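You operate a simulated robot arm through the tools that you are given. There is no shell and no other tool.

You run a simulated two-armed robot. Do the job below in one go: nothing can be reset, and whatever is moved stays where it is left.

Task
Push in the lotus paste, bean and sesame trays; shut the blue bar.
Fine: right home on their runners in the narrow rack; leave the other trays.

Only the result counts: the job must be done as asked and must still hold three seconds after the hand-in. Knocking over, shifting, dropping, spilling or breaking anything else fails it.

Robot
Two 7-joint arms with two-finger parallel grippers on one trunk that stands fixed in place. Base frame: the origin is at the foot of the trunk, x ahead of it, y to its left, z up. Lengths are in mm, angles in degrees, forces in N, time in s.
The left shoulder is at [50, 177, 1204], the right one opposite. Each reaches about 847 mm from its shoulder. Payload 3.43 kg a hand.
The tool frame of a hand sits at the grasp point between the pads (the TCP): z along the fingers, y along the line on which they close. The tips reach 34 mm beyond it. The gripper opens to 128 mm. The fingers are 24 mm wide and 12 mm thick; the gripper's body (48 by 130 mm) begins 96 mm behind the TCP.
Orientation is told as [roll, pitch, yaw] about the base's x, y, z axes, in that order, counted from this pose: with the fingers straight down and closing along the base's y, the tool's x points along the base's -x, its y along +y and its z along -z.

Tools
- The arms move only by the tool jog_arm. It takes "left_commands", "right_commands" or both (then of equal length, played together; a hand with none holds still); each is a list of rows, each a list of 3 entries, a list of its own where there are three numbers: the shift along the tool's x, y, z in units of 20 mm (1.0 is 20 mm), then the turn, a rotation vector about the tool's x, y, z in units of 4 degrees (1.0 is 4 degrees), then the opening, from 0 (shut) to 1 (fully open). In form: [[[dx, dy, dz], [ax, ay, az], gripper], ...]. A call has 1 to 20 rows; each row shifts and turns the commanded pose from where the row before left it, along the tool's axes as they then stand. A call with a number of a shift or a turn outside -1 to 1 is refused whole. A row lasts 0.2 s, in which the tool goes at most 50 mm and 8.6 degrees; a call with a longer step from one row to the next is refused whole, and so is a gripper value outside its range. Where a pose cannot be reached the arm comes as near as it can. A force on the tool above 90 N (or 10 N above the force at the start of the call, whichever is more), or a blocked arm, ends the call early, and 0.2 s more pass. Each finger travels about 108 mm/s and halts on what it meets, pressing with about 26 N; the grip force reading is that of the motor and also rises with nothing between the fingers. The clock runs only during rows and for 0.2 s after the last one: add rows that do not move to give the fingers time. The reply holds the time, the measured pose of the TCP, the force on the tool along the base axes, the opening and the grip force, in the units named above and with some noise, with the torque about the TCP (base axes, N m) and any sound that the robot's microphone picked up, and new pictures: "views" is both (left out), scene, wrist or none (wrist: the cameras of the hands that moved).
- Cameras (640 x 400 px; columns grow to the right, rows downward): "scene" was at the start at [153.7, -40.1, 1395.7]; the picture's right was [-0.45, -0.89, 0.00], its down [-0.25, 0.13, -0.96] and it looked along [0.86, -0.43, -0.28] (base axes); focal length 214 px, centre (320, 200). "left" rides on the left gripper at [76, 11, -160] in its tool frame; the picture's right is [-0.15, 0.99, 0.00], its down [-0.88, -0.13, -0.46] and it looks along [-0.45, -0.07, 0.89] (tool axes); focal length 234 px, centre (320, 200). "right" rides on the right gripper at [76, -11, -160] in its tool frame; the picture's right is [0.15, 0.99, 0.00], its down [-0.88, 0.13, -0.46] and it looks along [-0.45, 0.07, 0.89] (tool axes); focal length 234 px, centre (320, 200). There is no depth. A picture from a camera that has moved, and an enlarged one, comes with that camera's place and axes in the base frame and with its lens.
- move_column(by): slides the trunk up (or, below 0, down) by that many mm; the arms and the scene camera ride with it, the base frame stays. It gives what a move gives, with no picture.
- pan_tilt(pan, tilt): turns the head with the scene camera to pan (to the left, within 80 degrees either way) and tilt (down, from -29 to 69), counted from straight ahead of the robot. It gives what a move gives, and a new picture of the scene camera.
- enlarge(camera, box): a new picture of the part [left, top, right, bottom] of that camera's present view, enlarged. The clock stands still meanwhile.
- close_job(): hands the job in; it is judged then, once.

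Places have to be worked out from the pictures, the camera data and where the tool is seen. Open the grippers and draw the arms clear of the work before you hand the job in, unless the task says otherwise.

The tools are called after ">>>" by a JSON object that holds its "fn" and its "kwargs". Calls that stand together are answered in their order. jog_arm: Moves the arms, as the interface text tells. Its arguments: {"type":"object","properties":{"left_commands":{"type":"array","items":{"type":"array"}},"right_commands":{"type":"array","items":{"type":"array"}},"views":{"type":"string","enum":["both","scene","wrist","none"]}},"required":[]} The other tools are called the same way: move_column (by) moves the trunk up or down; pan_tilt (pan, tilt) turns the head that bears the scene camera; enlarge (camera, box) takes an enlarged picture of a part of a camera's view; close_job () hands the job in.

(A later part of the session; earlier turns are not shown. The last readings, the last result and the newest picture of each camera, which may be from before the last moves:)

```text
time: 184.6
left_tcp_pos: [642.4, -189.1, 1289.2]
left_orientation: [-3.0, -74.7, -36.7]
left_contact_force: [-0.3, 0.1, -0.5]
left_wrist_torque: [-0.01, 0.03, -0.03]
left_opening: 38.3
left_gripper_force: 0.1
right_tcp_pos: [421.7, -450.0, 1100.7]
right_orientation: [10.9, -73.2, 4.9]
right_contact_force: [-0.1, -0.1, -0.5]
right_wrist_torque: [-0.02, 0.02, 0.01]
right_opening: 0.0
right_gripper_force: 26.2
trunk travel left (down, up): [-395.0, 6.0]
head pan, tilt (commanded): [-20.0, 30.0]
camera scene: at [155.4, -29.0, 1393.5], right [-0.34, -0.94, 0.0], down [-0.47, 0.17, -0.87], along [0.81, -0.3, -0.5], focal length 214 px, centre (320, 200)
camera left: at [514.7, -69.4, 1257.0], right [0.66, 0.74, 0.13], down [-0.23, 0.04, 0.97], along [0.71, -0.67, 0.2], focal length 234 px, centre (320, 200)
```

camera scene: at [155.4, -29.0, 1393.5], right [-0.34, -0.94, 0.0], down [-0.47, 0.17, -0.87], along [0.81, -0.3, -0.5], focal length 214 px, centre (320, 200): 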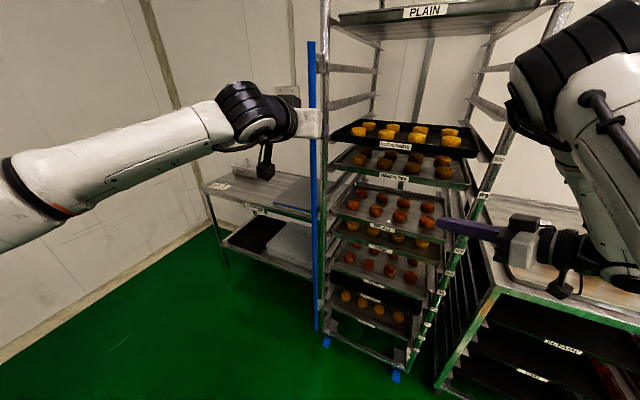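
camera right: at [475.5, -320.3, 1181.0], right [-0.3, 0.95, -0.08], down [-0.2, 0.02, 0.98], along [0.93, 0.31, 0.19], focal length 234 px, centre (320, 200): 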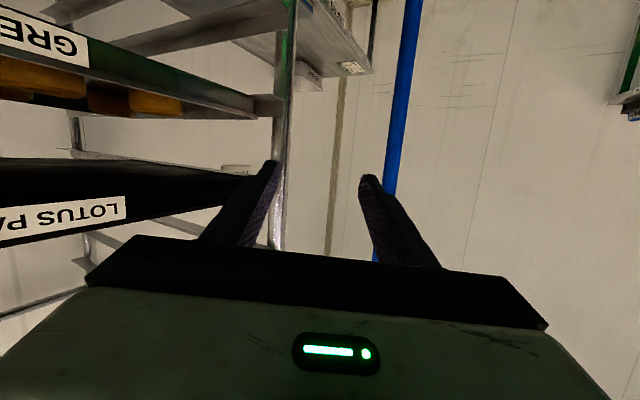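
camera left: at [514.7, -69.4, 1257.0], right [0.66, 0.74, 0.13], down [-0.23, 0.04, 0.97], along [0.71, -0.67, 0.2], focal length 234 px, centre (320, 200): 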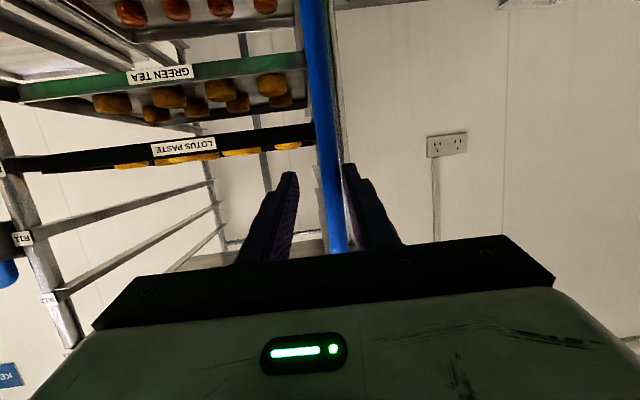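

The bar swings freely (no noticeable force) and follows the finger. I continue along the arc.

>>> {"fn": "jog_arm", "kwargs": {"left_commands": [[[-0.045, -0.652, 0.2], [0, 0, 0], 0.3], [[-0.045, -0.652, 0.2], [0, 0, 0], 0.3], [[-0.0875, -0.58, 0.355], [0, 0, 0], 0.3], [[-0.0875, -0.58, 0.355], [0, 0, 0], 0.3], [[0, 0, 0], [0, 0, 0], 0.3]], "views": "both"}}

>>> {"fn": "enlarge", "kwargs": {"camera": "left", "box": [220, 60, 440, 260]}}

>>> {"fn": "enlarge", "kwargs": {"camera": "scene", "box": [260, 30, 400, 130]}}

```text
time: 185.8
left_tcp_pos: [629.6, -241.3, 1287.5]
left_orientation: [-3.2, -74.8, -36.6]
left_contact_force: [0.5, 0.1, 0.3]
left_wrist_torque: [-0.01, -0.03, 0.0]
left_opening: 38.5
left_gripper_force: 0.3
right_tcp_pos: [422.4, -449.9, 1100.5]
right_orientation: [11.2, -73.3, 4.8]
right_contact_force: [0.0, -0.7, -0.2]
right_wrist_torque: [0.03, -0.01, 0.03]
right_opening: 0.2
right_gripper_force: 25.9
trunk travel left (down, up): [-395.0, 6.0]
head pan, tilt (commanded): [-20.0, 30.0]
camera scene: at [155.2, -28.9, 1393.5], right [-0.34, -0.94, 0.0], down [-0.47, 0.17, -0.87], along [0.81, -0.3, -0.5], focal length 214 px, centre (320, 200)
camera left: at [501.6, -121.4, 1256.2], right [0.66, 0.74, 0.13], down [-0.23, 0.04, 0.97], along [0.71, -0.67, 0.2], focal length 234 px, centre (320, 200)
```

scene: 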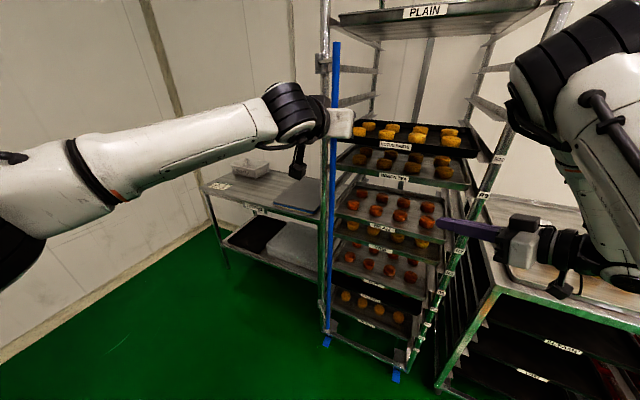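
left: 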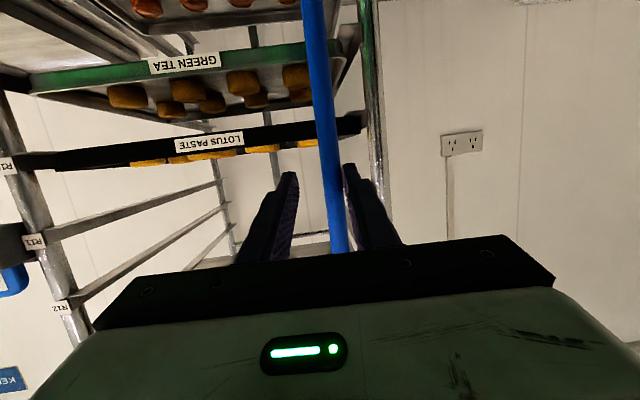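

```text
2.00 times, centred on (330, 160) of left
camera zoom: at [501.6, -121.4, 1256.2], right [0.66, 0.74, 0.13], down [-0.23, 0.04, 0.97], along [0.71, -0.67, 0.2], focal length 468 px, centre (300, 280)
```

zoom: 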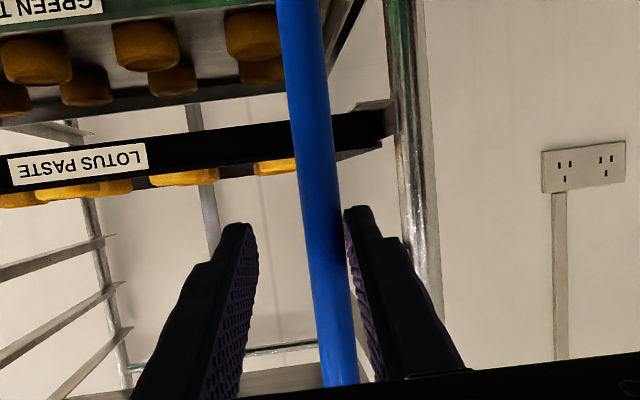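

```text
4.00 times, centred on (330, 80) of scene
camera zoom: at [155.2, -28.9, 1393.5], right [-0.34, -0.94, 0.0], down [-0.47, 0.17, -0.87], along [0.81, -0.3, -0.5], focal length 858 px, centre (280, 680)
```

zoom: 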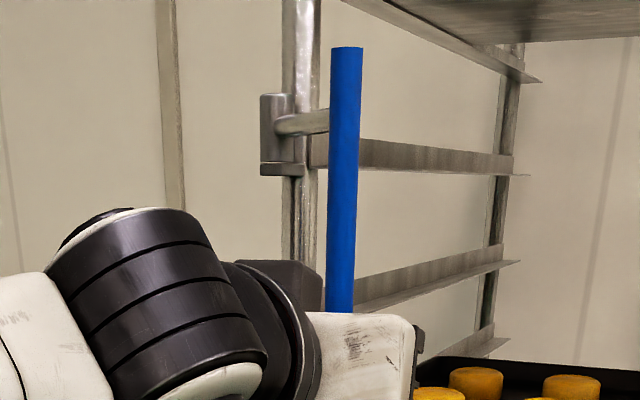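

The bar is now in front of the left post. I centre the hand on it, grip it lightly, and carry it on around the hinge in 10° steps, checking force.

>>> {"fn": "jog_arm", "kwargs": {"left_commands": [[[0, 0.25, 0], [0, 0, 0], 0.22], [[0, 0.25, 0], [0, 0, 0], 0.12], [[0, 0, 0], [0, 0, 0], 0], [[0, 0, 0], [0, 0, 0], 0]], "views": "wrist"}}

```text
time: 186.8
left_tcp_pos: [633.6, -235.1, 1287.8]
left_orientation: [-2.6, -74.8, -37.2]
left_contact_force: [-5.5, -2.8, -2.4]
left_wrist_torque: [0.13, -0.56, -0.36]
left_opening: 16.5
left_gripper_force: 45.5
right_tcp_pos: [420.9, -450.4, 1101.5]
right_orientation: [11.1, -73.2, 4.7]
right_contact_force: [-0.1, -0.1, 0.1]
right_wrist_torque: [-0.01, -0.02, -0.02]
right_opening: 0.0
right_gripper_force: 25.9
trunk travel left (down, up): [-395.0, 6.0]
head pan, tilt (commanded): [-20.0, 30.0]
camera left: at [506.0, -115.0, 1256.5], right [0.66, 0.74, 0.13], down [-0.24, 0.04, 0.97], along [0.71, -0.68, 0.2], focal length 234 px, centre (320, 200)
```

left: 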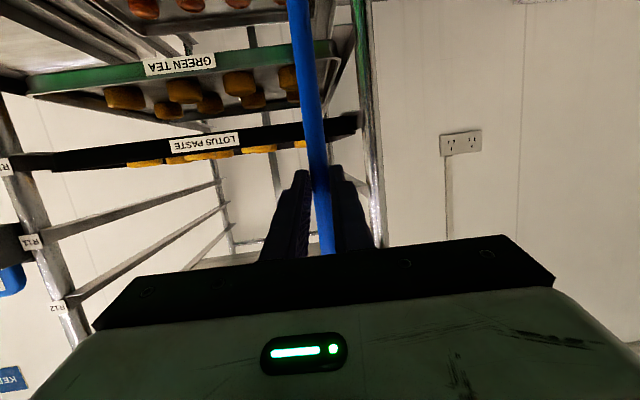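

Gripped (bar ≈16.5 mm thick), small forces. I carry it 10° further and read the force.

>>> {"fn": "jog_arm", "kwargs": {"left_commands": [[[-0.08, -0.325, 0.312], [0, 0, 0], 0], [[-0.08, -0.325, 0.312], [0, 0, 0], 0], [[0, 0, 0], [0, 0, 0], 0]], "views": "none"}}

>>> {"fn": "jog_arm", "kwargs": {"left_commands": [[[-0.095, -0.267, 0.362], [0, 0, 0], 0], [[-0.095, -0.267, 0.362], [0, 0, 0], 0], [[0, 0, 0], [0, 0, 0], 0]], "views": "scene"}}

```text
time: 187.6
left_tcp_pos: [635.6, -251.4, 1289.2]
left_orientation: [-2.8, -74.8, -36.8]
left_contact_force: [-7.3, 0.2, -1.8]
left_wrist_torque: [0.85, -0.06, 0.06]
left_opening: 16.7
left_gripper_force: 44.3
right_tcp_pos: [421.7, -449.5, 1101.1]
right_orientation: [11.1, -73.3, 4.7]
right_contact_force: [-1.0, 0.2, -0.8]
right_wrist_torque: [0.01, 0.0, 0.01]
right_opening: 0.0
right_gripper_force: 25.8
trunk travel left (down, up): [-395.0, 6.0]
head pan, tilt (commanded): [-20.0, 30.0]
```

```text
time: 188.3
left_tcp_pos: [641.2, -267.8, 1289.2]
left_orientation: [-2.9, -74.7, -36.7]
left_contact_force: [-1.1, 1.9, -1.7]
left_wrist_torque: [1.07, -0.17, 0.21]
left_opening: 16.4
left_gripper_force: 45.2
right_tcp_pos: [422.5, -449.9, 1101.7]
right_orientation: [11.2, -73.2, 4.8]
right_contact_force: [0.1, -0.4, 0.1]
right_wrist_torque: [0.0, -0.01, 0.0]
right_opening: 0.0
right_gripper_force: 26.0
trunk travel left (down, up): [-395.0, 6.0]
head pan, tilt (commanded): [-20.0, 30.0]
camera scene: at [155.4, -29.0, 1393.5], right [-0.34, -0.94, 0.0], down [-0.47, 0.17, -0.87], along [0.81, -0.3, -0.5], focal length 214 px, centre (320, 200)
```

scene: 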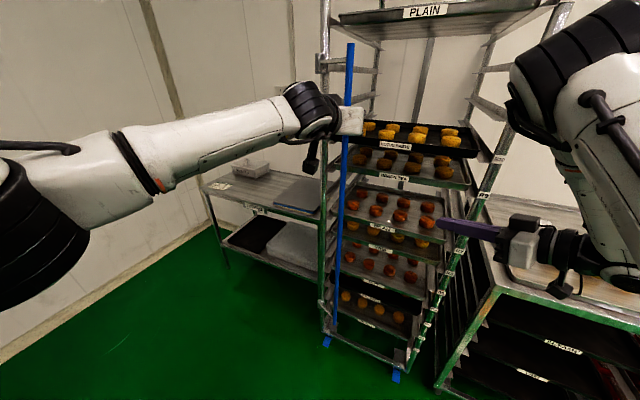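

Forces stay small, so the arc is right. I go on to about 220°.

>>> {"fn": "jog_arm", "kwargs": {"left_commands": [[[-0.105, -0.195, 0.398], [0, 0, 0], 0], [[-0.105, -0.195, 0.398], [0, 0, 0], 0], [[0, 0, 0], [0, 0, 0], 0]], "views": "none"}}

>>> {"fn": "jog_arm", "kwargs": {"left_commands": [[[-0.115, -0.117, 0.428], [0, 0, 0], 0], [[-0.115, -0.117, 0.428], [0, 0, 0], 0], [[0, 0, 0], [0, 0, 0], 0]], "views": "both"}}

```text
time: 189.2
left_tcp_pos: [649.0, -284.2, 1288.9]
left_orientation: [-3.7, -74.7, -36.0]
left_contact_force: [-10.1, -6.8, -9.0]
left_wrist_torque: [1.49, 0.3, -0.31]
left_opening: 16.7
left_gripper_force: 44.6
right_tcp_pos: [422.4, -451.8, 1101.1]
right_orientation: [11.5, -73.2, 4.5]
right_contact_force: [-0.1, -0.2, 0.4]
right_wrist_torque: [0.01, -0.01, 0.0]
right_opening: 0.0
right_gripper_force: 26.1
trunk travel left (down, up): [-395.0, 6.0]
head pan, tilt (commanded): [-20.0, 30.0]
```

```text
time: 189.9
left_tcp_pos: [652.7, -282.9, 1297.5]
left_orientation: [-5.1, -75.4, -34.8]
left_contact_force: [-67.1, -38.0, -11.3]
left_wrist_torque: [1.09, -0.08, -1.72]
left_opening: 16.9
left_gripper_force: 45.0
left hand out of reach, approached as far as the arm can: row 2
right_tcp_pos: [413.3, -457.4, 1101.6]
right_orientation: [12.3, -73.8, 3.5]
right_contact_force: [0.2, -0.5, -0.6]
right_wrist_torque: [0.02, 0.02, -0.04]
right_opening: 0.1
right_gripper_force: 25.7
trunk travel left (down, up): [-395.0, 6.0]
head pan, tilt (commanded): [-20.0, 30.0]
camera scene: at [144.4, -36.9, 1394.9], right [-0.34, -0.94, -0.01], down [-0.46, 0.18, -0.87], along [0.82, -0.29, -0.49], focal length 214 px, centre (320, 200)
camera left: at [525.5, -165.1, 1263.3], right [0.66, 0.74, 0.12], down [-0.24, 0.06, 0.97], along [0.71, -0.67, 0.21], focal length 234 px, centre (320, 200)
```

scene: 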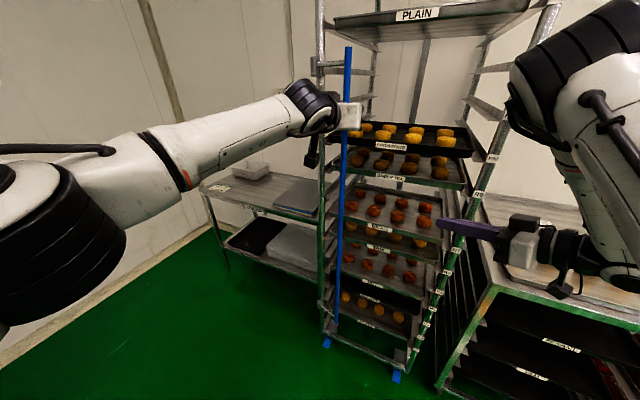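
left: 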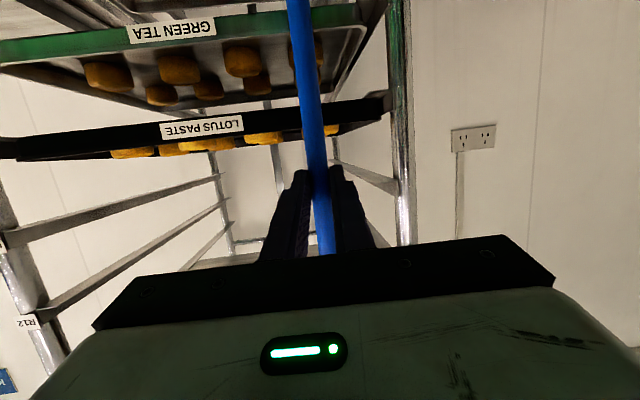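

Force jumped to ~77 N: my path has drifted radially inward and even the trunk flexed slightly. I release the grip at once to relieve it.

>>> {"fn": "jog_arm", "kwargs": {"left_commands": [[[0, 0, 0], [0, 0, 0], 0.3], [[0, 0, 0], [0, 0, 0], 0.3], [[0, 0, 0], [0, 0, 0], 0.3]], "views": "both"}}

```text
time: 190.9
left_tcp_pos: [687.2, -249.8, 1295.4]
left_orientation: [-6.2, -75.2, -29.8]
left_contact_force: [-2.8, 0.9, 0.0]
left_wrist_torque: [-0.03, -0.04, -0.06]
left_opening: 38.9
left_gripper_force: 0.5
right_tcp_pos: [422.2, -450.2, 1100.3]
right_orientation: [11.0, -73.3, 4.8]
right_contact_force: [0.7, -0.2, -0.5]
right_wrist_torque: [-0.02, 0.02, -0.02]
right_opening: 0.0
right_gripper_force: 26.3
trunk travel left (down, up): [-395.0, 6.0]
head pan, tilt (commanded): [-20.0, 30.0]
stopped in row 3 (left hand): the arm was blocked; the commanded pose is now the measured one
camera scene: at [155.1, -28.8, 1393.6], right [-0.34, -0.94, 0.0], down [-0.47, 0.17, -0.87], along [0.81, -0.3, -0.5], focal length 214 px, centre (320, 200)
camera left: at [552.2, -139.9, 1262.6], right [0.61, 0.78, 0.11], down [-0.24, 0.04, 0.97], along [0.76, -0.62, 0.21], focal length 234 px, centre (320, 200)
```

scene: 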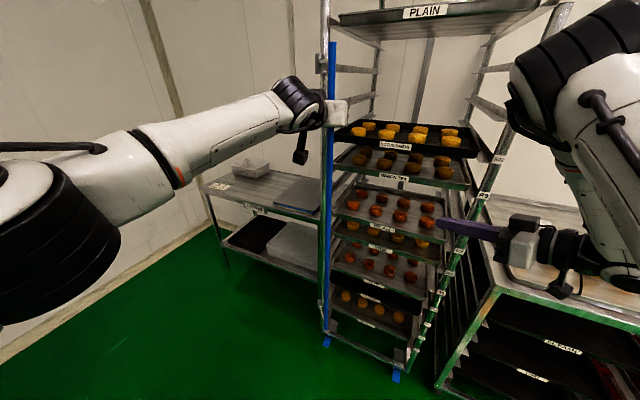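
left: 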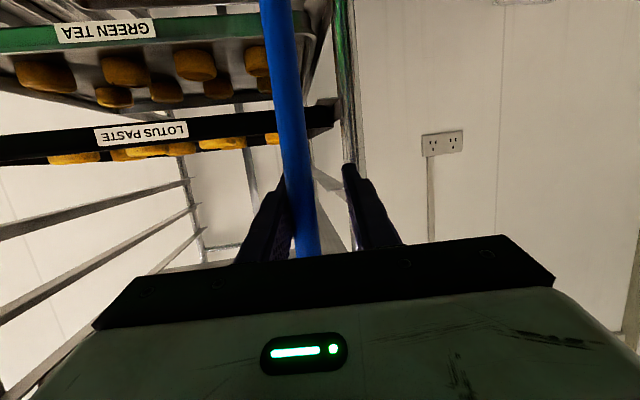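

The trunk sprang back to place and the bar is loose between the fingers near 175°. The left arm is at its limit past ~205°, so I'll use it only up to about 203° and finish with the right. I first bring the left hand back to a comfortable pose around the bar.

>>> {"fn": "jog_arm", "kwargs": {"left_commands": [[[0.275, -0.27, -0.67], [0.42, 0.013, 0.11], 0.3], [[0.275, -0.27, -0.67], [0.42, 0.013, 0.11], 0.3], [[0.275, -0.27, -0.67], [0.42, 0.013, 0.11], 0.3], [[0.275, -0.27, -0.67], [0.42, 0.013, 0.11], 0.3], [[0, 0, 0], [0, 0, 0], 0.3]], "views": "both"}}

```text
time: 192.2
left_tcp_pos: [625.1, -237.4, 1288.7]
left_orientation: [-5.9, -75.2, -37.6]
left_contact_force: [0.2, 0.3, 1.1]
left_wrist_torque: [0.01, -0.03, 0.03]
left_opening: 38.6
left_gripper_force: 0.0
right_tcp_pos: [422.6, -450.6, 1101.2]
right_orientation: [11.1, -73.2, 4.8]
right_contact_force: [-0.8, 0.5, 0.3]
right_wrist_torque: [-0.01, 0.0, 0.02]
right_opening: 0.0
right_gripper_force: 25.8
trunk travel left (down, up): [-395.0, 6.0]
head pan, tilt (commanded): [-20.0, 30.0]
camera scene: at [155.4, -29.1, 1393.5], right [-0.34, -0.94, 0.0], down [-0.47, 0.17, -0.87], along [0.81, -0.3, -0.5], focal length 214 px, centre (320, 200)
camera left: at [504.6, -109.7, 1254.9], right [0.71, 0.7, 0.12], down [-0.23, 0.07, 0.97], along [0.67, -0.71, 0.21], focal length 234 px, centre (320, 200)
```

scene: 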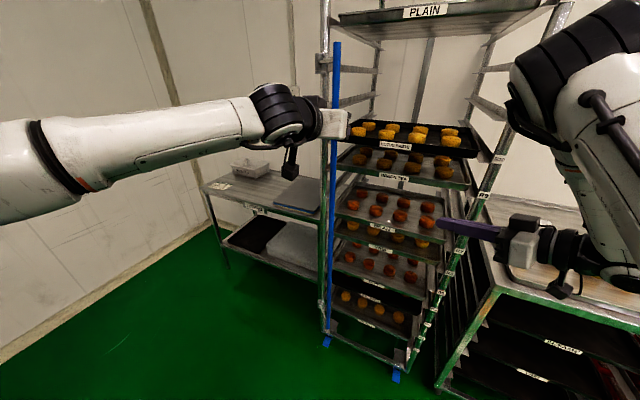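
left: 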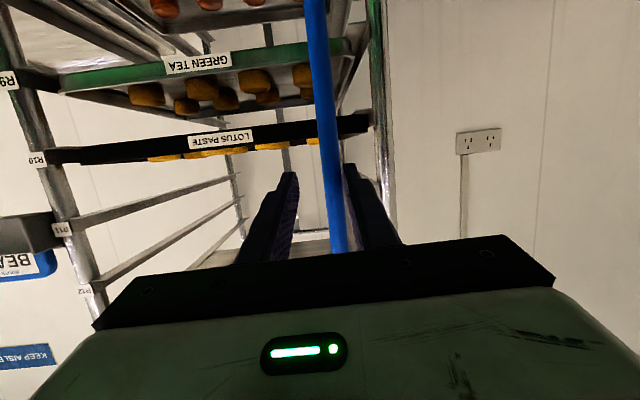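

The bar rests against the outer finger again. I push it gently to about 200°, without gripping.

>>> {"fn": "jog_arm", "kwargs": {"left_commands": [[[-0.1, -0.31, 0.425], [0, 0, 0], 0.3], [[-0.1, -0.31, 0.425], [0, 0, 0], 0.3], [[-0.09, -0.243, 0.38], [0, 0, 0], 0.3], [[-0.09, -0.243, 0.38], [0, 0, 0], 0.3], [[0, 0, 0], [0, 0, 0], 0.3]], "views": "both"}}

```text
time: 193.3
left_tcp_pos: [636.2, -274.6, 1288.3]
left_orientation: [-5.8, -75.1, -37.4]
left_contact_force: [0.5, 1.3, 0.0]
left_wrist_torque: [0.03, -0.04, 0.05]
left_opening: 39.1
left_gripper_force: 0.7
right_tcp_pos: [422.0, -450.1, 1101.5]
right_orientation: [11.0, -73.2, 4.8]
right_contact_force: [0.6, -0.2, 0.0]
right_wrist_torque: [0.02, -0.01, -0.01]
right_opening: 0.2
right_gripper_force: 26.0
trunk travel left (down, up): [-395.0, 6.0]
head pan, tilt (commanded): [-20.0, 30.0]
camera scene: at [155.4, -28.9, 1393.5], right [-0.34, -0.94, 0.0], down [-0.47, 0.17, -0.87], along [0.81, -0.3, -0.5], focal length 214 px, centre (320, 200)
camera left: at [515.4, -148.2, 1254.5], right [0.7, 0.7, 0.12], down [-0.23, 0.07, 0.97], along [0.67, -0.71, 0.21], focal length 234 px, centre (320, 200)
```

scene: 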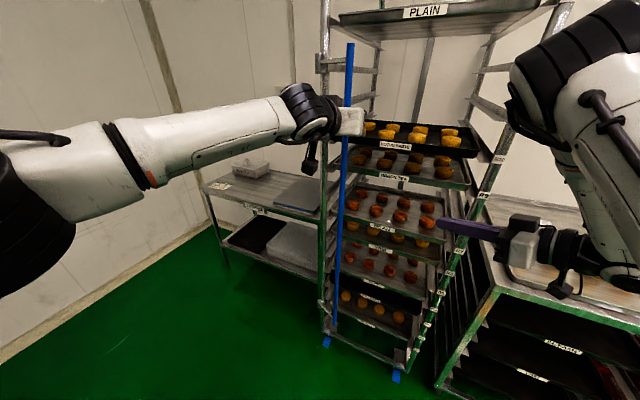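
left: 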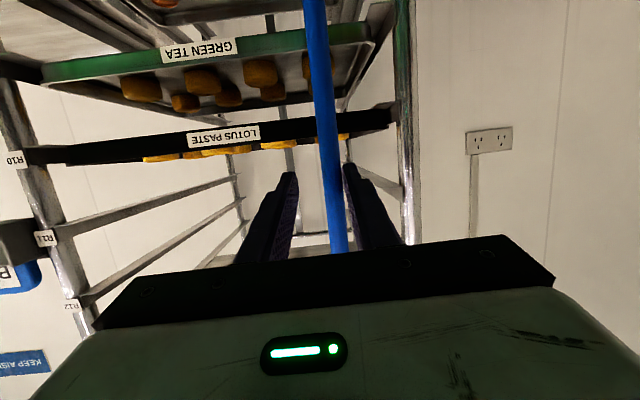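

Bar at about 198°. I open the left hand, draw it straight back off the bar, and then well to the left, leaving the bar standing.

>>> {"fn": "jog_arm", "kwargs": {"left_commands": [[[0, 0, 0], [0, 0, 0], 0.6], [[0, 0, 0], [0, 0, 0], 0.6], [[0.236, 0.012, -0.9], [0, 0, 0], 0.6], [[0.236, 0.012, -0.9], [0, 0, 0], 0.6], [[0.236, 0.012, -0.9], [0, 0, 0], 0.6], [[0.236, 0.012, -0.9], [0, 0, 0], 0.6], [[0.236, 0.012, -0.9], [0, 0, 0], 0.6], [[0.236, 0.012, -0.9], [0, 0, 0], 0.6], [[0.236, 0.012, -0.9], [0, 0, 0], 0.6], [[0.155, 0.73, -0.67], [0, 0, 0], 0.6], [[0.155, 0.73, -0.67], [0, 0, 0], 0.6], [[0.155, 0.73, -0.67], [0, 0, 0], 0.6], [[0.155, 0.73, -0.67], [0, 0, 0], 0.6], [[0.155, 0.73, -0.67], [0, 0, 0], 0.6], [[0.155, 0.73, -0.67], [0, 0, 0], 0.6], [[0.155, 0.73, -0.67], [0, 0, 0], 0.6], [[0.155, 0.73, -0.67], [0, 0, 0], 0.6], [[0.155, 0.73, -0.67], [0, 0, 0], 0.6], [[0, 0, 0], [0, 0, 0], 0.6]], "views": "both"}}

```text
time: 197.3
left_tcp_pos: [541.2, -4.7, 1290.2]
left_orientation: [-5.7, -75.2, -37.4]
left_contact_force: [0.0, 0.1, 0.4]
left_wrist_torque: [0.0, -0.02, 0.03]
left_opening: 76.6
left_gripper_force: 0.1
right_tcp_pos: [422.2, -450.6, 1100.4]
right_orientation: [11.1, -73.2, 4.9]
right_contact_force: [0.0, 0.4, 0.3]
right_wrist_torque: [0.0, 0.03, 0.0]
right_opening: 0.2
right_gripper_force: 25.9
trunk travel left (down, up): [-395.0, 6.0]
head pan, tilt (commanded): [-20.0, 30.0]
camera scene: at [155.3, -29.3, 1393.5], right [-0.34, -0.94, 0.0], down [-0.47, 0.17, -0.87], along [0.81, -0.3, -0.5], focal length 214 px, centre (320, 200)
camera left: at [419.8, 122.0, 1257.0], right [0.7, 0.7, 0.12], down [-0.23, 0.07, 0.97], along [0.67, -0.71, 0.21], focal length 234 px, centre (320, 200)
```

scene: 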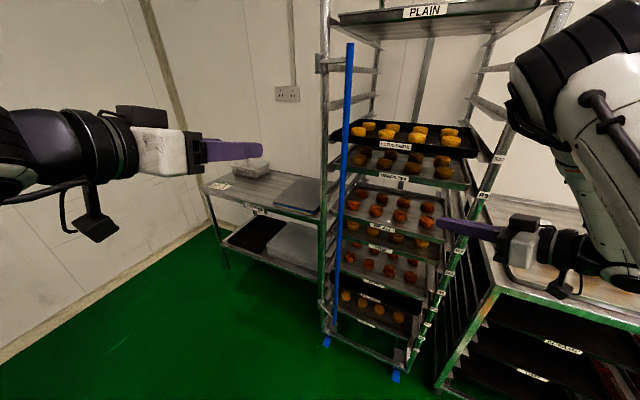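
left: 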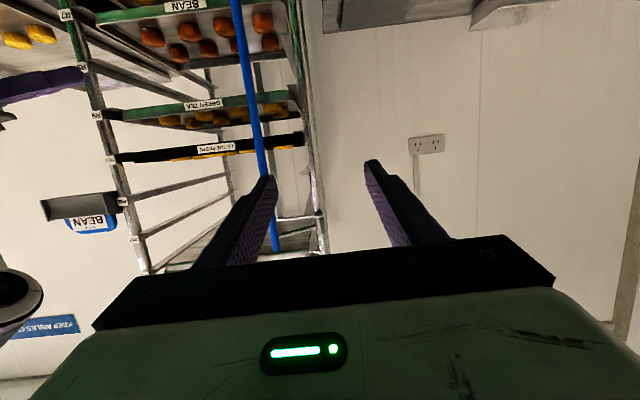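

The bar stayed put at about [656,-277]. For the right arm I use a lower height (z≈1000), where its elbow stays below the head; I bring it to a point in front of and left of the bar.

>>> {"fn": "jog_arm", "kwargs": {"right_commands": [[[0.392, 0.443, 0.72], [0, 0, 0], 0], [[0.392, 0.443, 0.72], [0, 0, 0], 0], [[0.392, 0.443, 0.72], [0, 0, 0], 0], [[0.392, 0.443, 0.72], [0, 0, 0], 0], [[0.392, 0.443, 0.72], [0, 0, 0], 0], [[0.392, 0.443, 0.72], [0, 0, 0], 0], [[0.392, 0.443, 0.72], [0, 0, 0], 0], [[0.392, 0.443, 0.72], [0, 0, 0], 0], [[0.392, 0.443, 0.72], [0, 0, 0], 0], [[-0.229, 0.43, 0.856], [0, 0, 0], 0], [[-0.229, 0.43, 0.856], [0, 0, 0], 0], [[0, 0, 0], [0, 0, 0], 0]], "views": "both"}}

```text
time: 199.9
left_tcp_pos: [540.4, -5.1, 1290.3]
left_orientation: [-5.6, -75.2, -37.5]
left_contact_force: [-0.9, 0.5, 0.2]
left_wrist_torque: [-0.01, -0.03, 0.0]
left_opening: 76.7
left_gripper_force: 0.0
right_tcp_pos: [531.4, -313.3, 1000.2]
right_orientation: [11.1, -73.1, 4.7]
right_contact_force: [0.5, 0.1, -0.3]
right_wrist_torque: [0.0, -0.01, 0.0]
right_opening: 0.0
right_gripper_force: 26.0
trunk travel left (down, up): [-395.0, 6.0]
head pan, tilt (commanded): [-20.0, 30.0]
camera scene: at [155.2, -29.2, 1393.5], right [-0.34, -0.94, 0.0], down [-0.47, 0.17, -0.87], along [0.81, -0.3, -0.5], focal length 214 px, centre (320, 200)
camera right: at [364.4, -368.9, 972.7], right [-0.3, 0.95, -0.08], down [-0.2, 0.02, 0.98], along [0.93, 0.31, 0.18], focal length 234 px, centre (320, 200)
```

scene: 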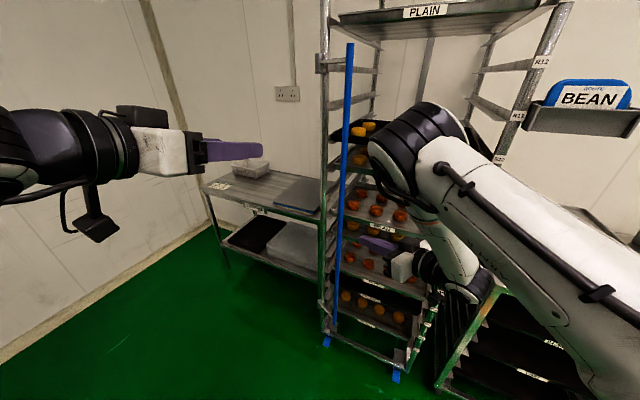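
right: 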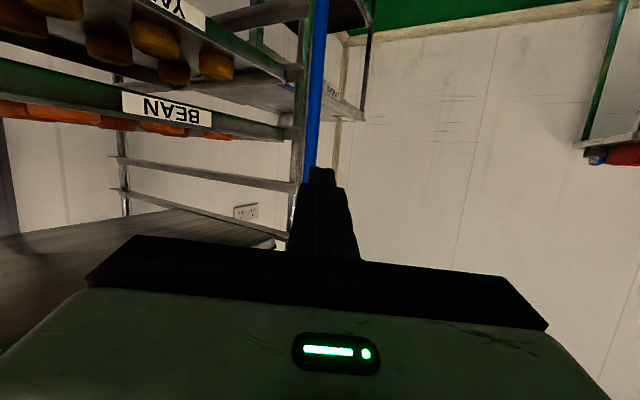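

The bar is straight ahead of the right fingertips at about [656,-286]. I slide the fingers in along its left side with ~5 mm clearance.

>>> {"fn": "jog_arm", "kwargs": {"right_commands": [[[-0.218, 0.277, 0.79], [0, 0, 0], 0], [[-0.218, 0.277, 0.79], [0, 0, 0], 0], [[-0.218, 0.277, 0.79], [0, 0, 0], 0], [[0, 0, 0], [0, 0, 0], 0]], "views": "wrist"}}

>>> {"fn": "enlarge", "kwargs": {"camera": "right", "box": [220, 60, 440, 260]}}

```text
time: 200.9
left_tcp_pos: [540.5, -5.1, 1290.5]
left_orientation: [-5.6, -75.2, -37.5]
left_contact_force: [0.0, -0.4, 0.5]
left_wrist_torque: [-0.03, 0.02, -0.01]
left_opening: 76.8
left_gripper_force: 0.0
right_tcp_pos: [571.8, -286.5, 1001.1]
right_orientation: [11.1, -73.3, 4.6]
right_contact_force: [-0.3, 0.3, 0.5]
right_wrist_torque: [-0.01, 0.01, 0.03]
right_opening: 0.1
right_gripper_force: 25.9
trunk travel left (down, up): [-395.0, 6.0]
head pan, tilt (commanded): [-20.0, 30.0]
camera right: at [407.1, -341.3, 973.7], right [-0.3, 0.95, -0.09], down [-0.2, 0.02, 0.98], along [0.93, 0.31, 0.18], focal length 234 px, centre (320, 200)
```

right: 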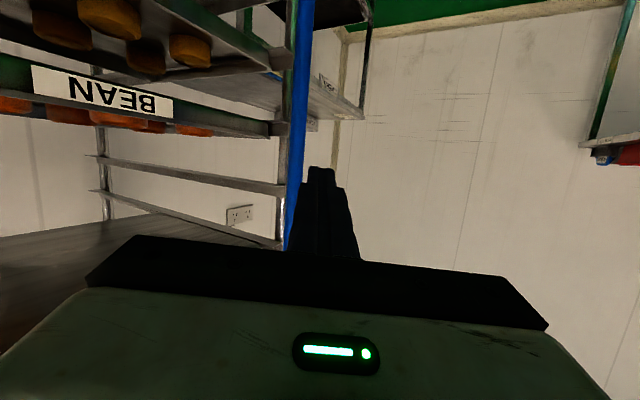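

```text
2.00 times, centred on (330, 160) of right
camera zoom: at [407.1, -341.3, 973.7], right [-0.3, 0.95, -0.09], down [-0.2, 0.02, 0.98], along [0.93, 0.31, 0.18], focal length 468 px, centre (300, 280)
```

zoom: 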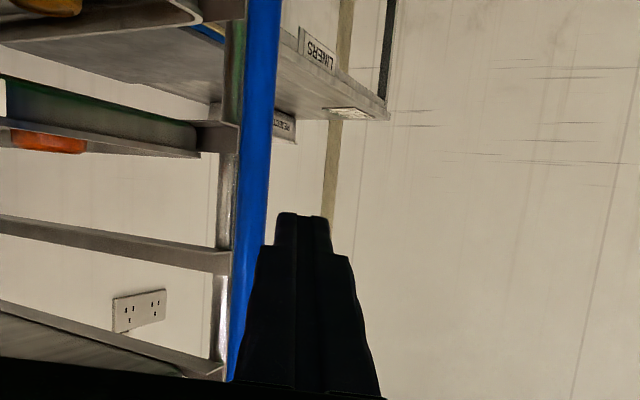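

The bar runs just along the finger's right side (gap nearly 0), so I shift 7 mm left, then advance 55 mm beside it.

>>> {"fn": "jog_arm", "kwargs": {"right_commands": [[[0, 0.35, 0], [0, 0, 0], 0], [[-0.28, 0.017, 0.93], [0, 0, 0], 0], [[-0.28, 0.017, 0.93], [0, 0, 0], 0], [[-0.28, 0.017, 0.93], [0, 0, 0], 0], [[0, 0, 0], [0, 0, 0], 0]], "views": "both"}}

>>> {"fn": "enlarge", "kwargs": {"camera": "right", "box": [220, 60, 440, 260]}}

```text
time: 202.2
left_tcp_pos: [541.0, -5.2, 1290.8]
left_orientation: [-5.8, -75.2, -37.5]
left_contact_force: [-0.4, -0.7, 0.0]
left_wrist_torque: [0.02, -0.02, 0.01]
left_opening: 76.7
left_gripper_force: 0.0
right_tcp_pos: [626.6, -262.2, 1003.2]
right_orientation: [11.1, -73.2, 4.8]
right_contact_force: [-0.4, 0.1, 0.3]
right_wrist_torque: [-0.04, 0.0, 0.02]
right_opening: 0.2
right_gripper_force: 25.9
trunk travel left (down, up): [-395.0, 6.0]
head pan, tilt (commanded): [-20.0, 30.0]
camera scene: at [155.2, -29.1, 1393.5], right [-0.34, -0.94, 0.0], down [-0.47, 0.17, -0.87], along [0.81, -0.3, -0.5], focal length 214 px, centre (320, 200)
camera right: at [460.3, -317.4, 975.2], right [-0.3, 0.95, -0.09], down [-0.2, 0.02, 0.98], along [0.93, 0.31, 0.18], focal length 234 px, centre (320, 200)
```

scene: 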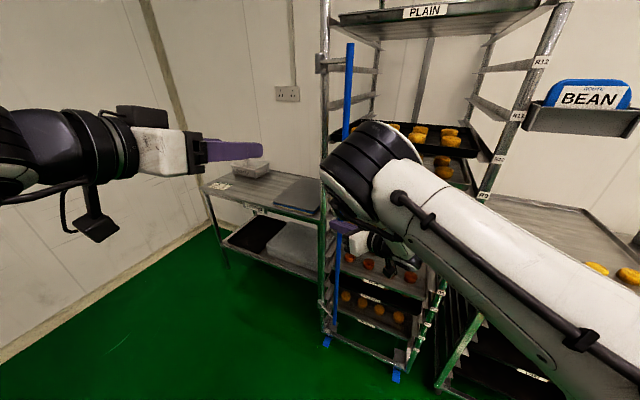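
right: 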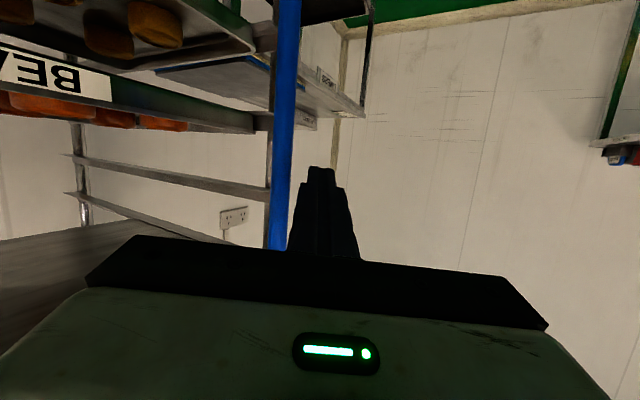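

```text
2.00 times, centred on (330, 160) of right
camera zoom: at [460.3, -317.4, 975.2], right [-0.3, 0.95, -0.09], down [-0.2, 0.02, 0.98], along [0.93, 0.31, 0.18], focal length 468 px, centre (300, 280)
```

zoom: 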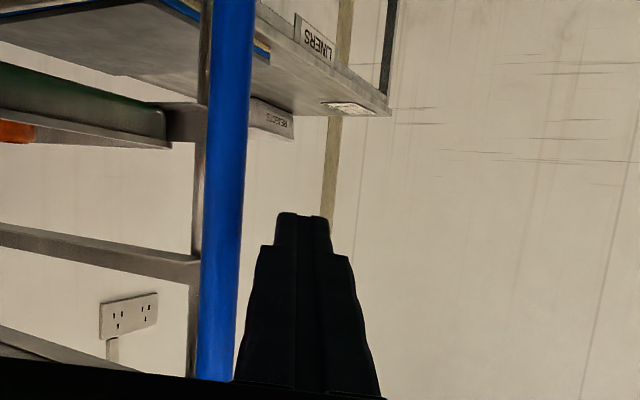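

The bar is beside the finger (9 mm gap, near the TCP). I now push it to the right along its arc in small steps and watch the force.

>>> {"fn": "jog_arm", "kwargs": {"right_commands": [[[-0.053, -0.633, 0.058], [0, 0, 0], 0], [[-0.053, -0.633, 0.058], [0, 0, 0], 0], [[0, 0, 0], [0, 0, 0], 0]], "views": "none"}}

>>> {"fn": "jog_arm", "kwargs": {"right_commands": [[[-0.068, -0.43, 0.143], [0, 0, 0], 0], [[-0.068, -0.43, 0.143], [0, 0, 0], 0], [[0, 0, 0], [0, 0, 0], 0]], "views": "both"}}

```text
time: 202.9
left_tcp_pos: [541.5, -5.1, 1290.5]
left_orientation: [-5.8, -75.2, -37.6]
left_contact_force: [0.2, -0.7, 0.2]
left_wrist_torque: [0.01, 0.01, -0.01]
left_opening: 77.0
left_gripper_force: 0.1
right_tcp_pos: [635.6, -285.5, 1002.0]
right_orientation: [11.1, -73.1, 4.8]
right_contact_force: [-0.5, -0.7, -0.3]
right_wrist_torque: [-0.01, 0.04, 0.0]
right_opening: 0.0
right_gripper_force: 25.8
trunk travel left (down, up): [-395.0, 6.0]
head pan, tilt (commanded): [-20.0, 30.0]
```

```text
time: 203.8
left_tcp_pos: [540.2, -3.9, 1290.4]
left_orientation: [-5.9, -75.1, -37.5]
left_contact_force: [0.3, -0.3, 0.2]
left_wrist_torque: [0.04, -0.02, -0.02]
left_opening: 76.7
left_gripper_force: 0.0
right_tcp_pos: [646.3, -300.5, 1003.6]
right_orientation: [10.9, -73.3, 4.8]
right_contact_force: [0.7, 0.1, -0.5]
right_wrist_torque: [0.03, -0.01, 0.0]
right_opening: 0.3
right_gripper_force: 25.5
trunk travel left (down, up): [-395.0, 6.0]
head pan, tilt (commanded): [-20.0, 30.0]
camera scene: at [155.3, -29.0, 1393.5], right [-0.34, -0.94, 0.0], down [-0.47, 0.17, -0.87], along [0.81, -0.3, -0.5], focal length 214 px, centre (320, 200)
camera right: at [480.3, -356.0, 975.3], right [-0.3, 0.95, -0.09], down [-0.2, 0.02, 0.98], along [0.93, 0.32, 0.18], focal length 234 px, centre (320, 200)
```

scene: 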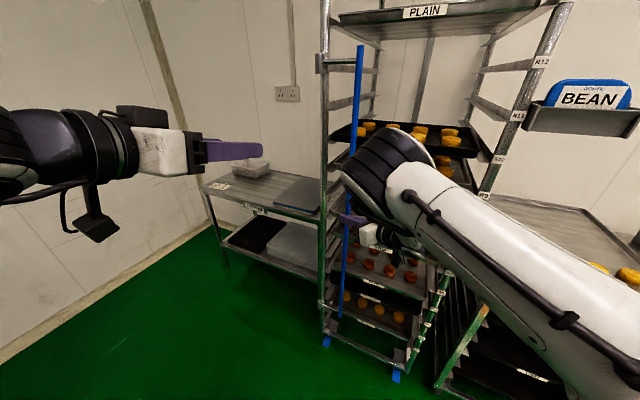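
right: 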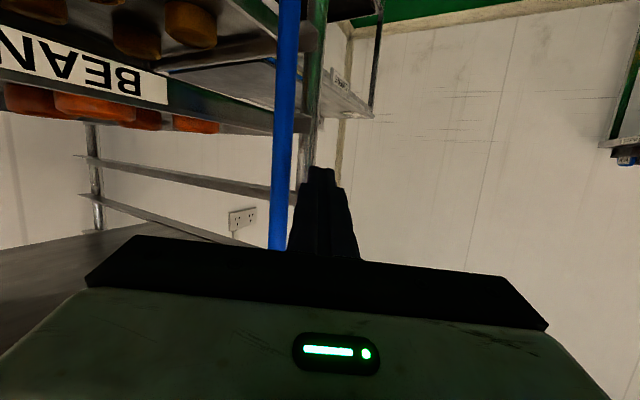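

The bar follows with no force. I continue in steps, checking the hinge arm's direction.

>>> {"fn": "jog_arm", "kwargs": {"right_commands": [[[-0.068, -0.32, 0.163], [0, 0, 0], 0], [[-0.068, -0.32, 0.163], [0, 0, 0], 0], [[0, 0, 0], [0, 0, 0], 0]], "views": "wrist"}}

>>> {"fn": "enlarge", "kwargs": {"camera": "scene", "box": [300, 30, 420, 115]}}

```text
time: 204.6
left_tcp_pos: [541.2, -4.1, 1290.5]
left_orientation: [-5.8, -75.2, -37.6]
left_contact_force: [-0.2, -0.5, -0.3]
left_wrist_torque: [0.0, 0.0, 0.03]
left_opening: 76.8
left_gripper_force: 0.1
right_tcp_pos: [656.0, -312.2, 1002.9]
right_orientation: [11.2, -73.1, 4.8]
right_contact_force: [-0.2, 0.5, -0.4]
right_wrist_torque: [-0.02, -0.01, -0.01]
right_opening: 0.0
right_gripper_force: 25.9
trunk travel left (down, up): [-395.0, 6.0]
head pan, tilt (commanded): [-20.0, 30.0]
camera right: at [490.8, -366.7, 975.0], right [-0.3, 0.95, -0.09], down [-0.2, 0.02, 0.98], along [0.93, 0.31, 0.18], focal length 234 px, centre (320, 200)
```

right: 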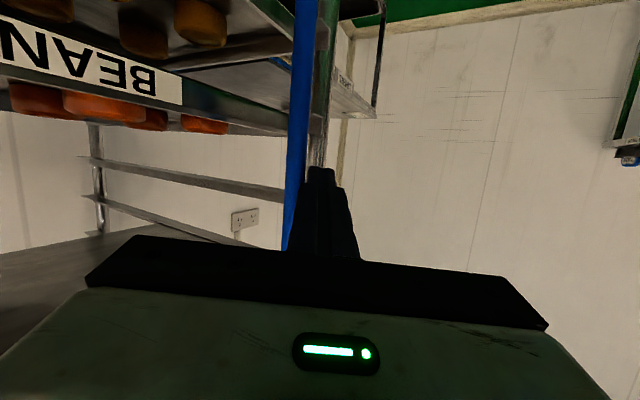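

```text
4.71 times, centred on (360, 72) of scene
camera zoom: at [155.3, -29.0, 1393.5], right [-0.34, -0.94, 0.0], down [-0.47, 0.17, -0.87], along [0.81, -0.3, -0.5], focal length 1009 px, centre (132, 800)
```

zoom: 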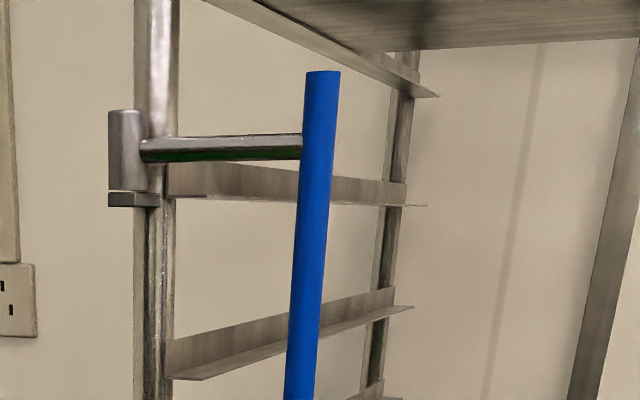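

The bar is near 220°, at the tip's right corner. I slide the finger 22 mm forward alongside it, then press right in small steps to find the stop.

>>> {"fn": "jog_arm", "kwargs": {"right_commands": [[[-0.15, 0.12, 0.5], [0, 0, 0], 0], [[-0.15, 0.12, 0.5], [0, 0, 0], 0], [[0, 0, 0], [0, 0, 0], 0]], "views": "wrist"}}

>>> {"fn": "enlarge", "kwargs": {"camera": "right", "box": [220, 60, 440, 260]}}

>>> {"fn": "enlarge", "kwargs": {"camera": "scene", "box": [300, 30, 420, 115]}}

```text
time: 205.3
left_tcp_pos: [540.8, -5.5, 1290.3]
left_orientation: [-5.8, -75.2, -37.4]
left_contact_force: [-1.3, 0.2, 0.5]
left_wrist_torque: [-0.01, -0.02, 0.01]
left_opening: 76.8
left_gripper_force: 0.1
right_tcp_pos: [675.4, -301.3, 1003.0]
right_orientation: [11.2, -73.2, 4.8]
right_contact_force: [0.1, 0.4, 0.5]
right_wrist_torque: [0.01, 0.01, 0.04]
right_opening: 0.0
right_gripper_force: 25.6
trunk travel left (down, up): [-395.0, 6.0]
head pan, tilt (commanded): [-20.0, 30.0]
camera right: at [510.0, -356.5, 974.8], right [-0.3, 0.95, -0.09], down [-0.2, 0.02, 0.98], along [0.93, 0.31, 0.18], focal length 234 px, centre (320, 200)
```

right: 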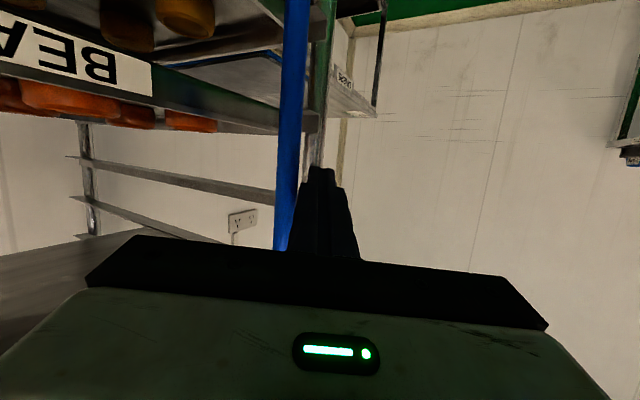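

```text
2.00 times, centred on (330, 160) of right
camera zoom: at [510.0, -356.5, 974.8], right [-0.3, 0.95, -0.09], down [-0.2, 0.02, 0.98], along [0.93, 0.31, 0.18], focal length 468 px, centre (300, 280)
```

zoom: 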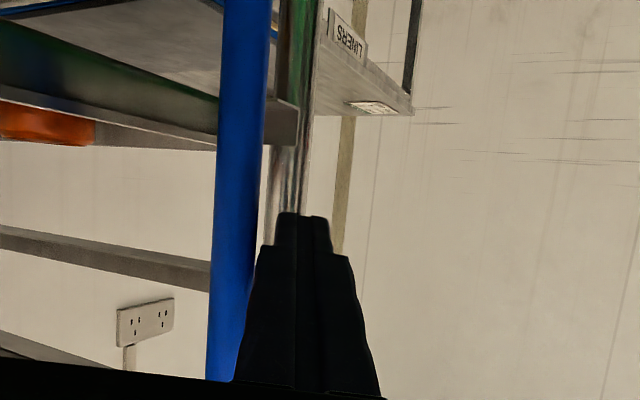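

```text
4.71 times, centred on (360, 72) of scene
camera zoom: at [155.3, -29.1, 1393.5], right [-0.34, -0.94, 0.0], down [-0.47, 0.17, -0.87], along [0.81, -0.3, -0.5], focal length 1009 px, centre (132, 800)
```

zoom: 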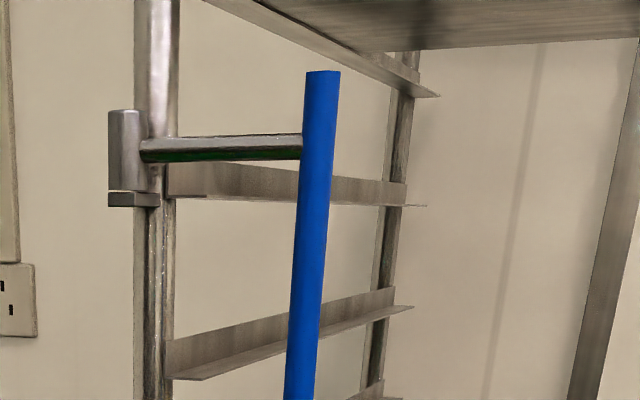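

The finger lies alongside the bar with ~7 mm gap. I press on along the arc (about 6°).

>>> {"fn": "jog_arm", "kwargs": {"right_commands": [[[-0.06, -0.435, 0.122], [0, 0, 0], 0], [[-0.06, -0.435, 0.122], [0, 0, 0], 0], [[0, 0, 0], [0, 0, 0], 0]], "views": "wrist"}}

>>> {"fn": "enlarge", "kwargs": {"camera": "scene", "box": [300, 30, 420, 115]}}

```text
time: 206.2
left_tcp_pos: [536.9, -1.4, 1292.3]
left_orientation: [-6.0, -75.5, -37.3]
left_contact_force: [0.0, 0.9, 0.3]
left_wrist_torque: [0.03, -0.03, 0.05]
left_opening: 76.6
left_gripper_force: 0.1
right_tcp_pos: [681.2, -307.1, 1003.8]
right_orientation: [11.1, -73.1, 5.8]
right_contact_force: [-32.6, 31.7, -3.3]
right_wrist_torque: [-0.27, -0.4, -0.23]
right_opening: 0.2
right_gripper_force: 26.2
trunk travel left (down, up): [-395.0, 6.0]
head pan, tilt (commanded): [-20.0, 30.0]
camera right: at [516.1, -365.4, 975.6], right [-0.32, 0.94, -0.08], down [-0.2, 0.02, 0.98], along [0.93, 0.33, 0.18], focal length 234 px, centre (320, 200)
```

right: 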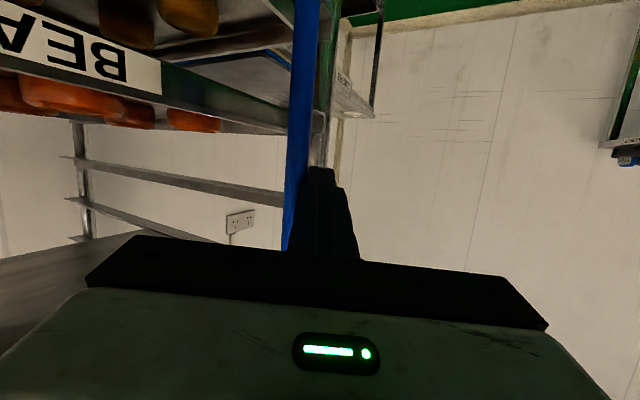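

```text
4.71 times, centred on (360, 72) of scene
camera zoom: at [151.2, -25.0, 1394.1], right [-0.34, -0.94, 0.0], down [-0.47, 0.17, -0.87], along [0.82, -0.3, -0.5], focal length 1009 px, centre (132, 800)
```

zoom: 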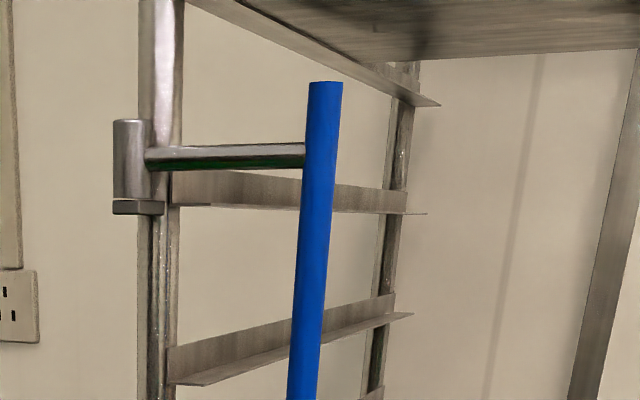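

The force jumped to ~45 N exactly along the closing direction: the bar is against its shut stop. I back the finger off and check that it stays shut and that the rack hasn't moved.

>>> {"fn": "jog_arm", "kwargs": {"right_commands": [[[0.06, 0.5, -0.12], [0, 0, 0], 0], [[0.06, 0.5, -0.12], [0, 0, 0], 0], [[0, 0, 0], [0, 0, 0], 0], [[0, 0, 0], [0, 0, 0], 0]], "views": "both"}}

>>> {"fn": "enlarge", "kwargs": {"camera": "scene", "box": [300, 30, 420, 115]}}

```text
time: 207.2
left_tcp_pos: [538.5, -4.1, 1290.7]
left_orientation: [-5.7, -75.2, -37.5]
left_contact_force: [-0.3, -0.9, -0.1]
left_wrist_torque: [0.01, 0.01, -0.01]
left_opening: 76.6
left_gripper_force: 0.1
right_tcp_pos: [674.8, -299.6, 1004.0]
right_orientation: [10.9, -73.4, 4.8]
right_contact_force: [1.1, 0.7, 0.3]
right_wrist_torque: [-0.02, 0.02, -0.04]
right_opening: 0.1
right_gripper_force: 25.7
trunk travel left (down, up): [-395.0, 6.0]
head pan, tilt (commanded): [-20.0, 30.0]
camera scene: at [155.0, -29.0, 1393.6], right [-0.34, -0.94, 0.0], down [-0.47, 0.17, -0.87], along [0.81, -0.3, -0.5], focal length 214 px, centre (320, 200)
camera right: at [508.2, -354.0, 975.7], right [-0.3, 0.95, -0.09], down [-0.2, 0.02, 0.98], along [0.93, 0.31, 0.18], focal length 234 px, centre (320, 200)
```

scene: 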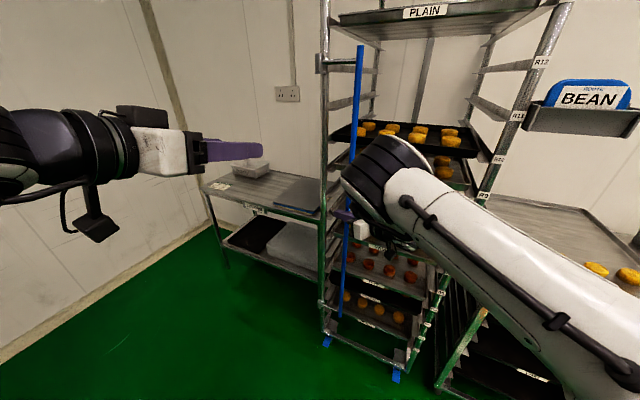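
right: 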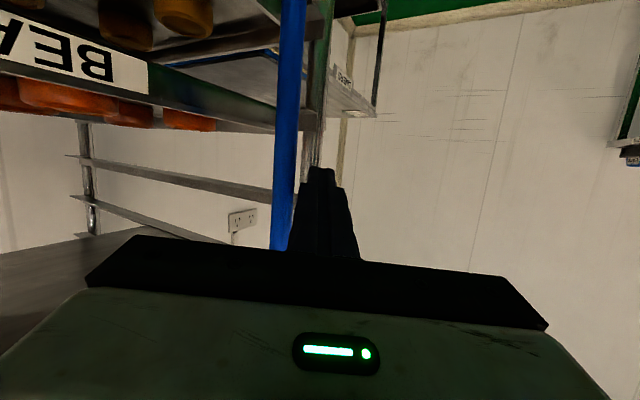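

```text
4.71 times, centred on (360, 72) of scene
camera zoom: at [155.0, -29.0, 1393.6], right [-0.34, -0.94, 0.0], down [-0.47, 0.17, -0.87], along [0.81, -0.3, -0.5], focal length 1009 px, centre (132, 800)
```

zoom: 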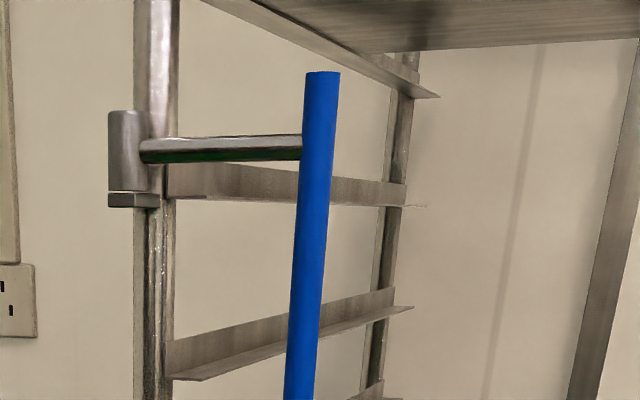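

Bar, bracket and rack posts are unchanged in the picture, with the hinge arm parallel to the rack front: it is shut and stays. I withdraw the right hand straight back, clear of the bar.

>>> {"fn": "jog_arm", "kwargs": {"right_commands": [[[0, 0.3, 0], [0, 0, 0], 0], [[0.28, -0.01, -0.93], [0, 0, 0], 0], [[0.28, -0.01, -0.93], [0, 0, 0], 0], [[0.28, -0.01, -0.93], [0, 0, 0], 0], [[0.28, -0.01, -0.93], [0, 0, 0], 0], [[0.28, -0.01, -0.93], [0, 0, 0], 0], [[0.28, -0.01, -0.93], [0, 0, 0], 0], [[0.28, -0.01, -0.93], [0, 0, 0], 0], [[0, 0, 0], [0, 0, 0], 0]], "views": "both"}}

```text
time: 209.2
left_tcp_pos: [539.1, -4.3, 1290.4]
left_orientation: [-5.8, -75.2, -37.4]
left_contact_force: [-0.4, 0.0, -0.2]
left_wrist_torque: [-0.01, 0.02, 0.01]
left_opening: 76.6
left_gripper_force: 0.1
right_tcp_pos: [543.7, -327.7, 1004.0]
right_orientation: [11.0, -73.2, 4.8]
right_contact_force: [1.2, 0.8, 0.0]
right_wrist_torque: [0.0, 0.02, 0.02]
right_opening: 0.1
right_gripper_force: 26.1
trunk travel left (down, up): [-395.0, 6.0]
head pan, tilt (commanded): [-20.0, 30.0]
camera scene: at [155.3, -29.0, 1393.5], right [-0.34, -0.94, 0.0], down [-0.47, 0.17, -0.87], along [0.81, -0.3, -0.5], focal length 214 px, centre (320, 200)
camera right: at [377.2, -383.5, 974.6], right [-0.3, 0.95, -0.09], down [-0.2, 0.02, 0.98], along [0.93, 0.32, 0.18], focal length 234 px, centre (320, 200)
```

scene: 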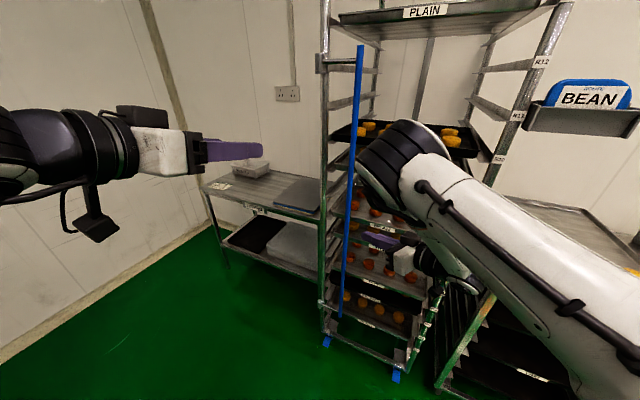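
right: 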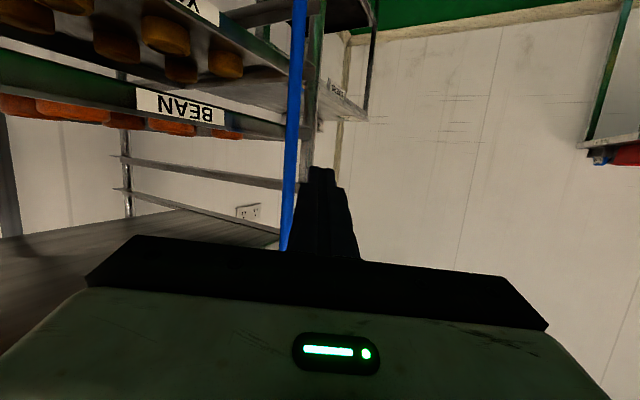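

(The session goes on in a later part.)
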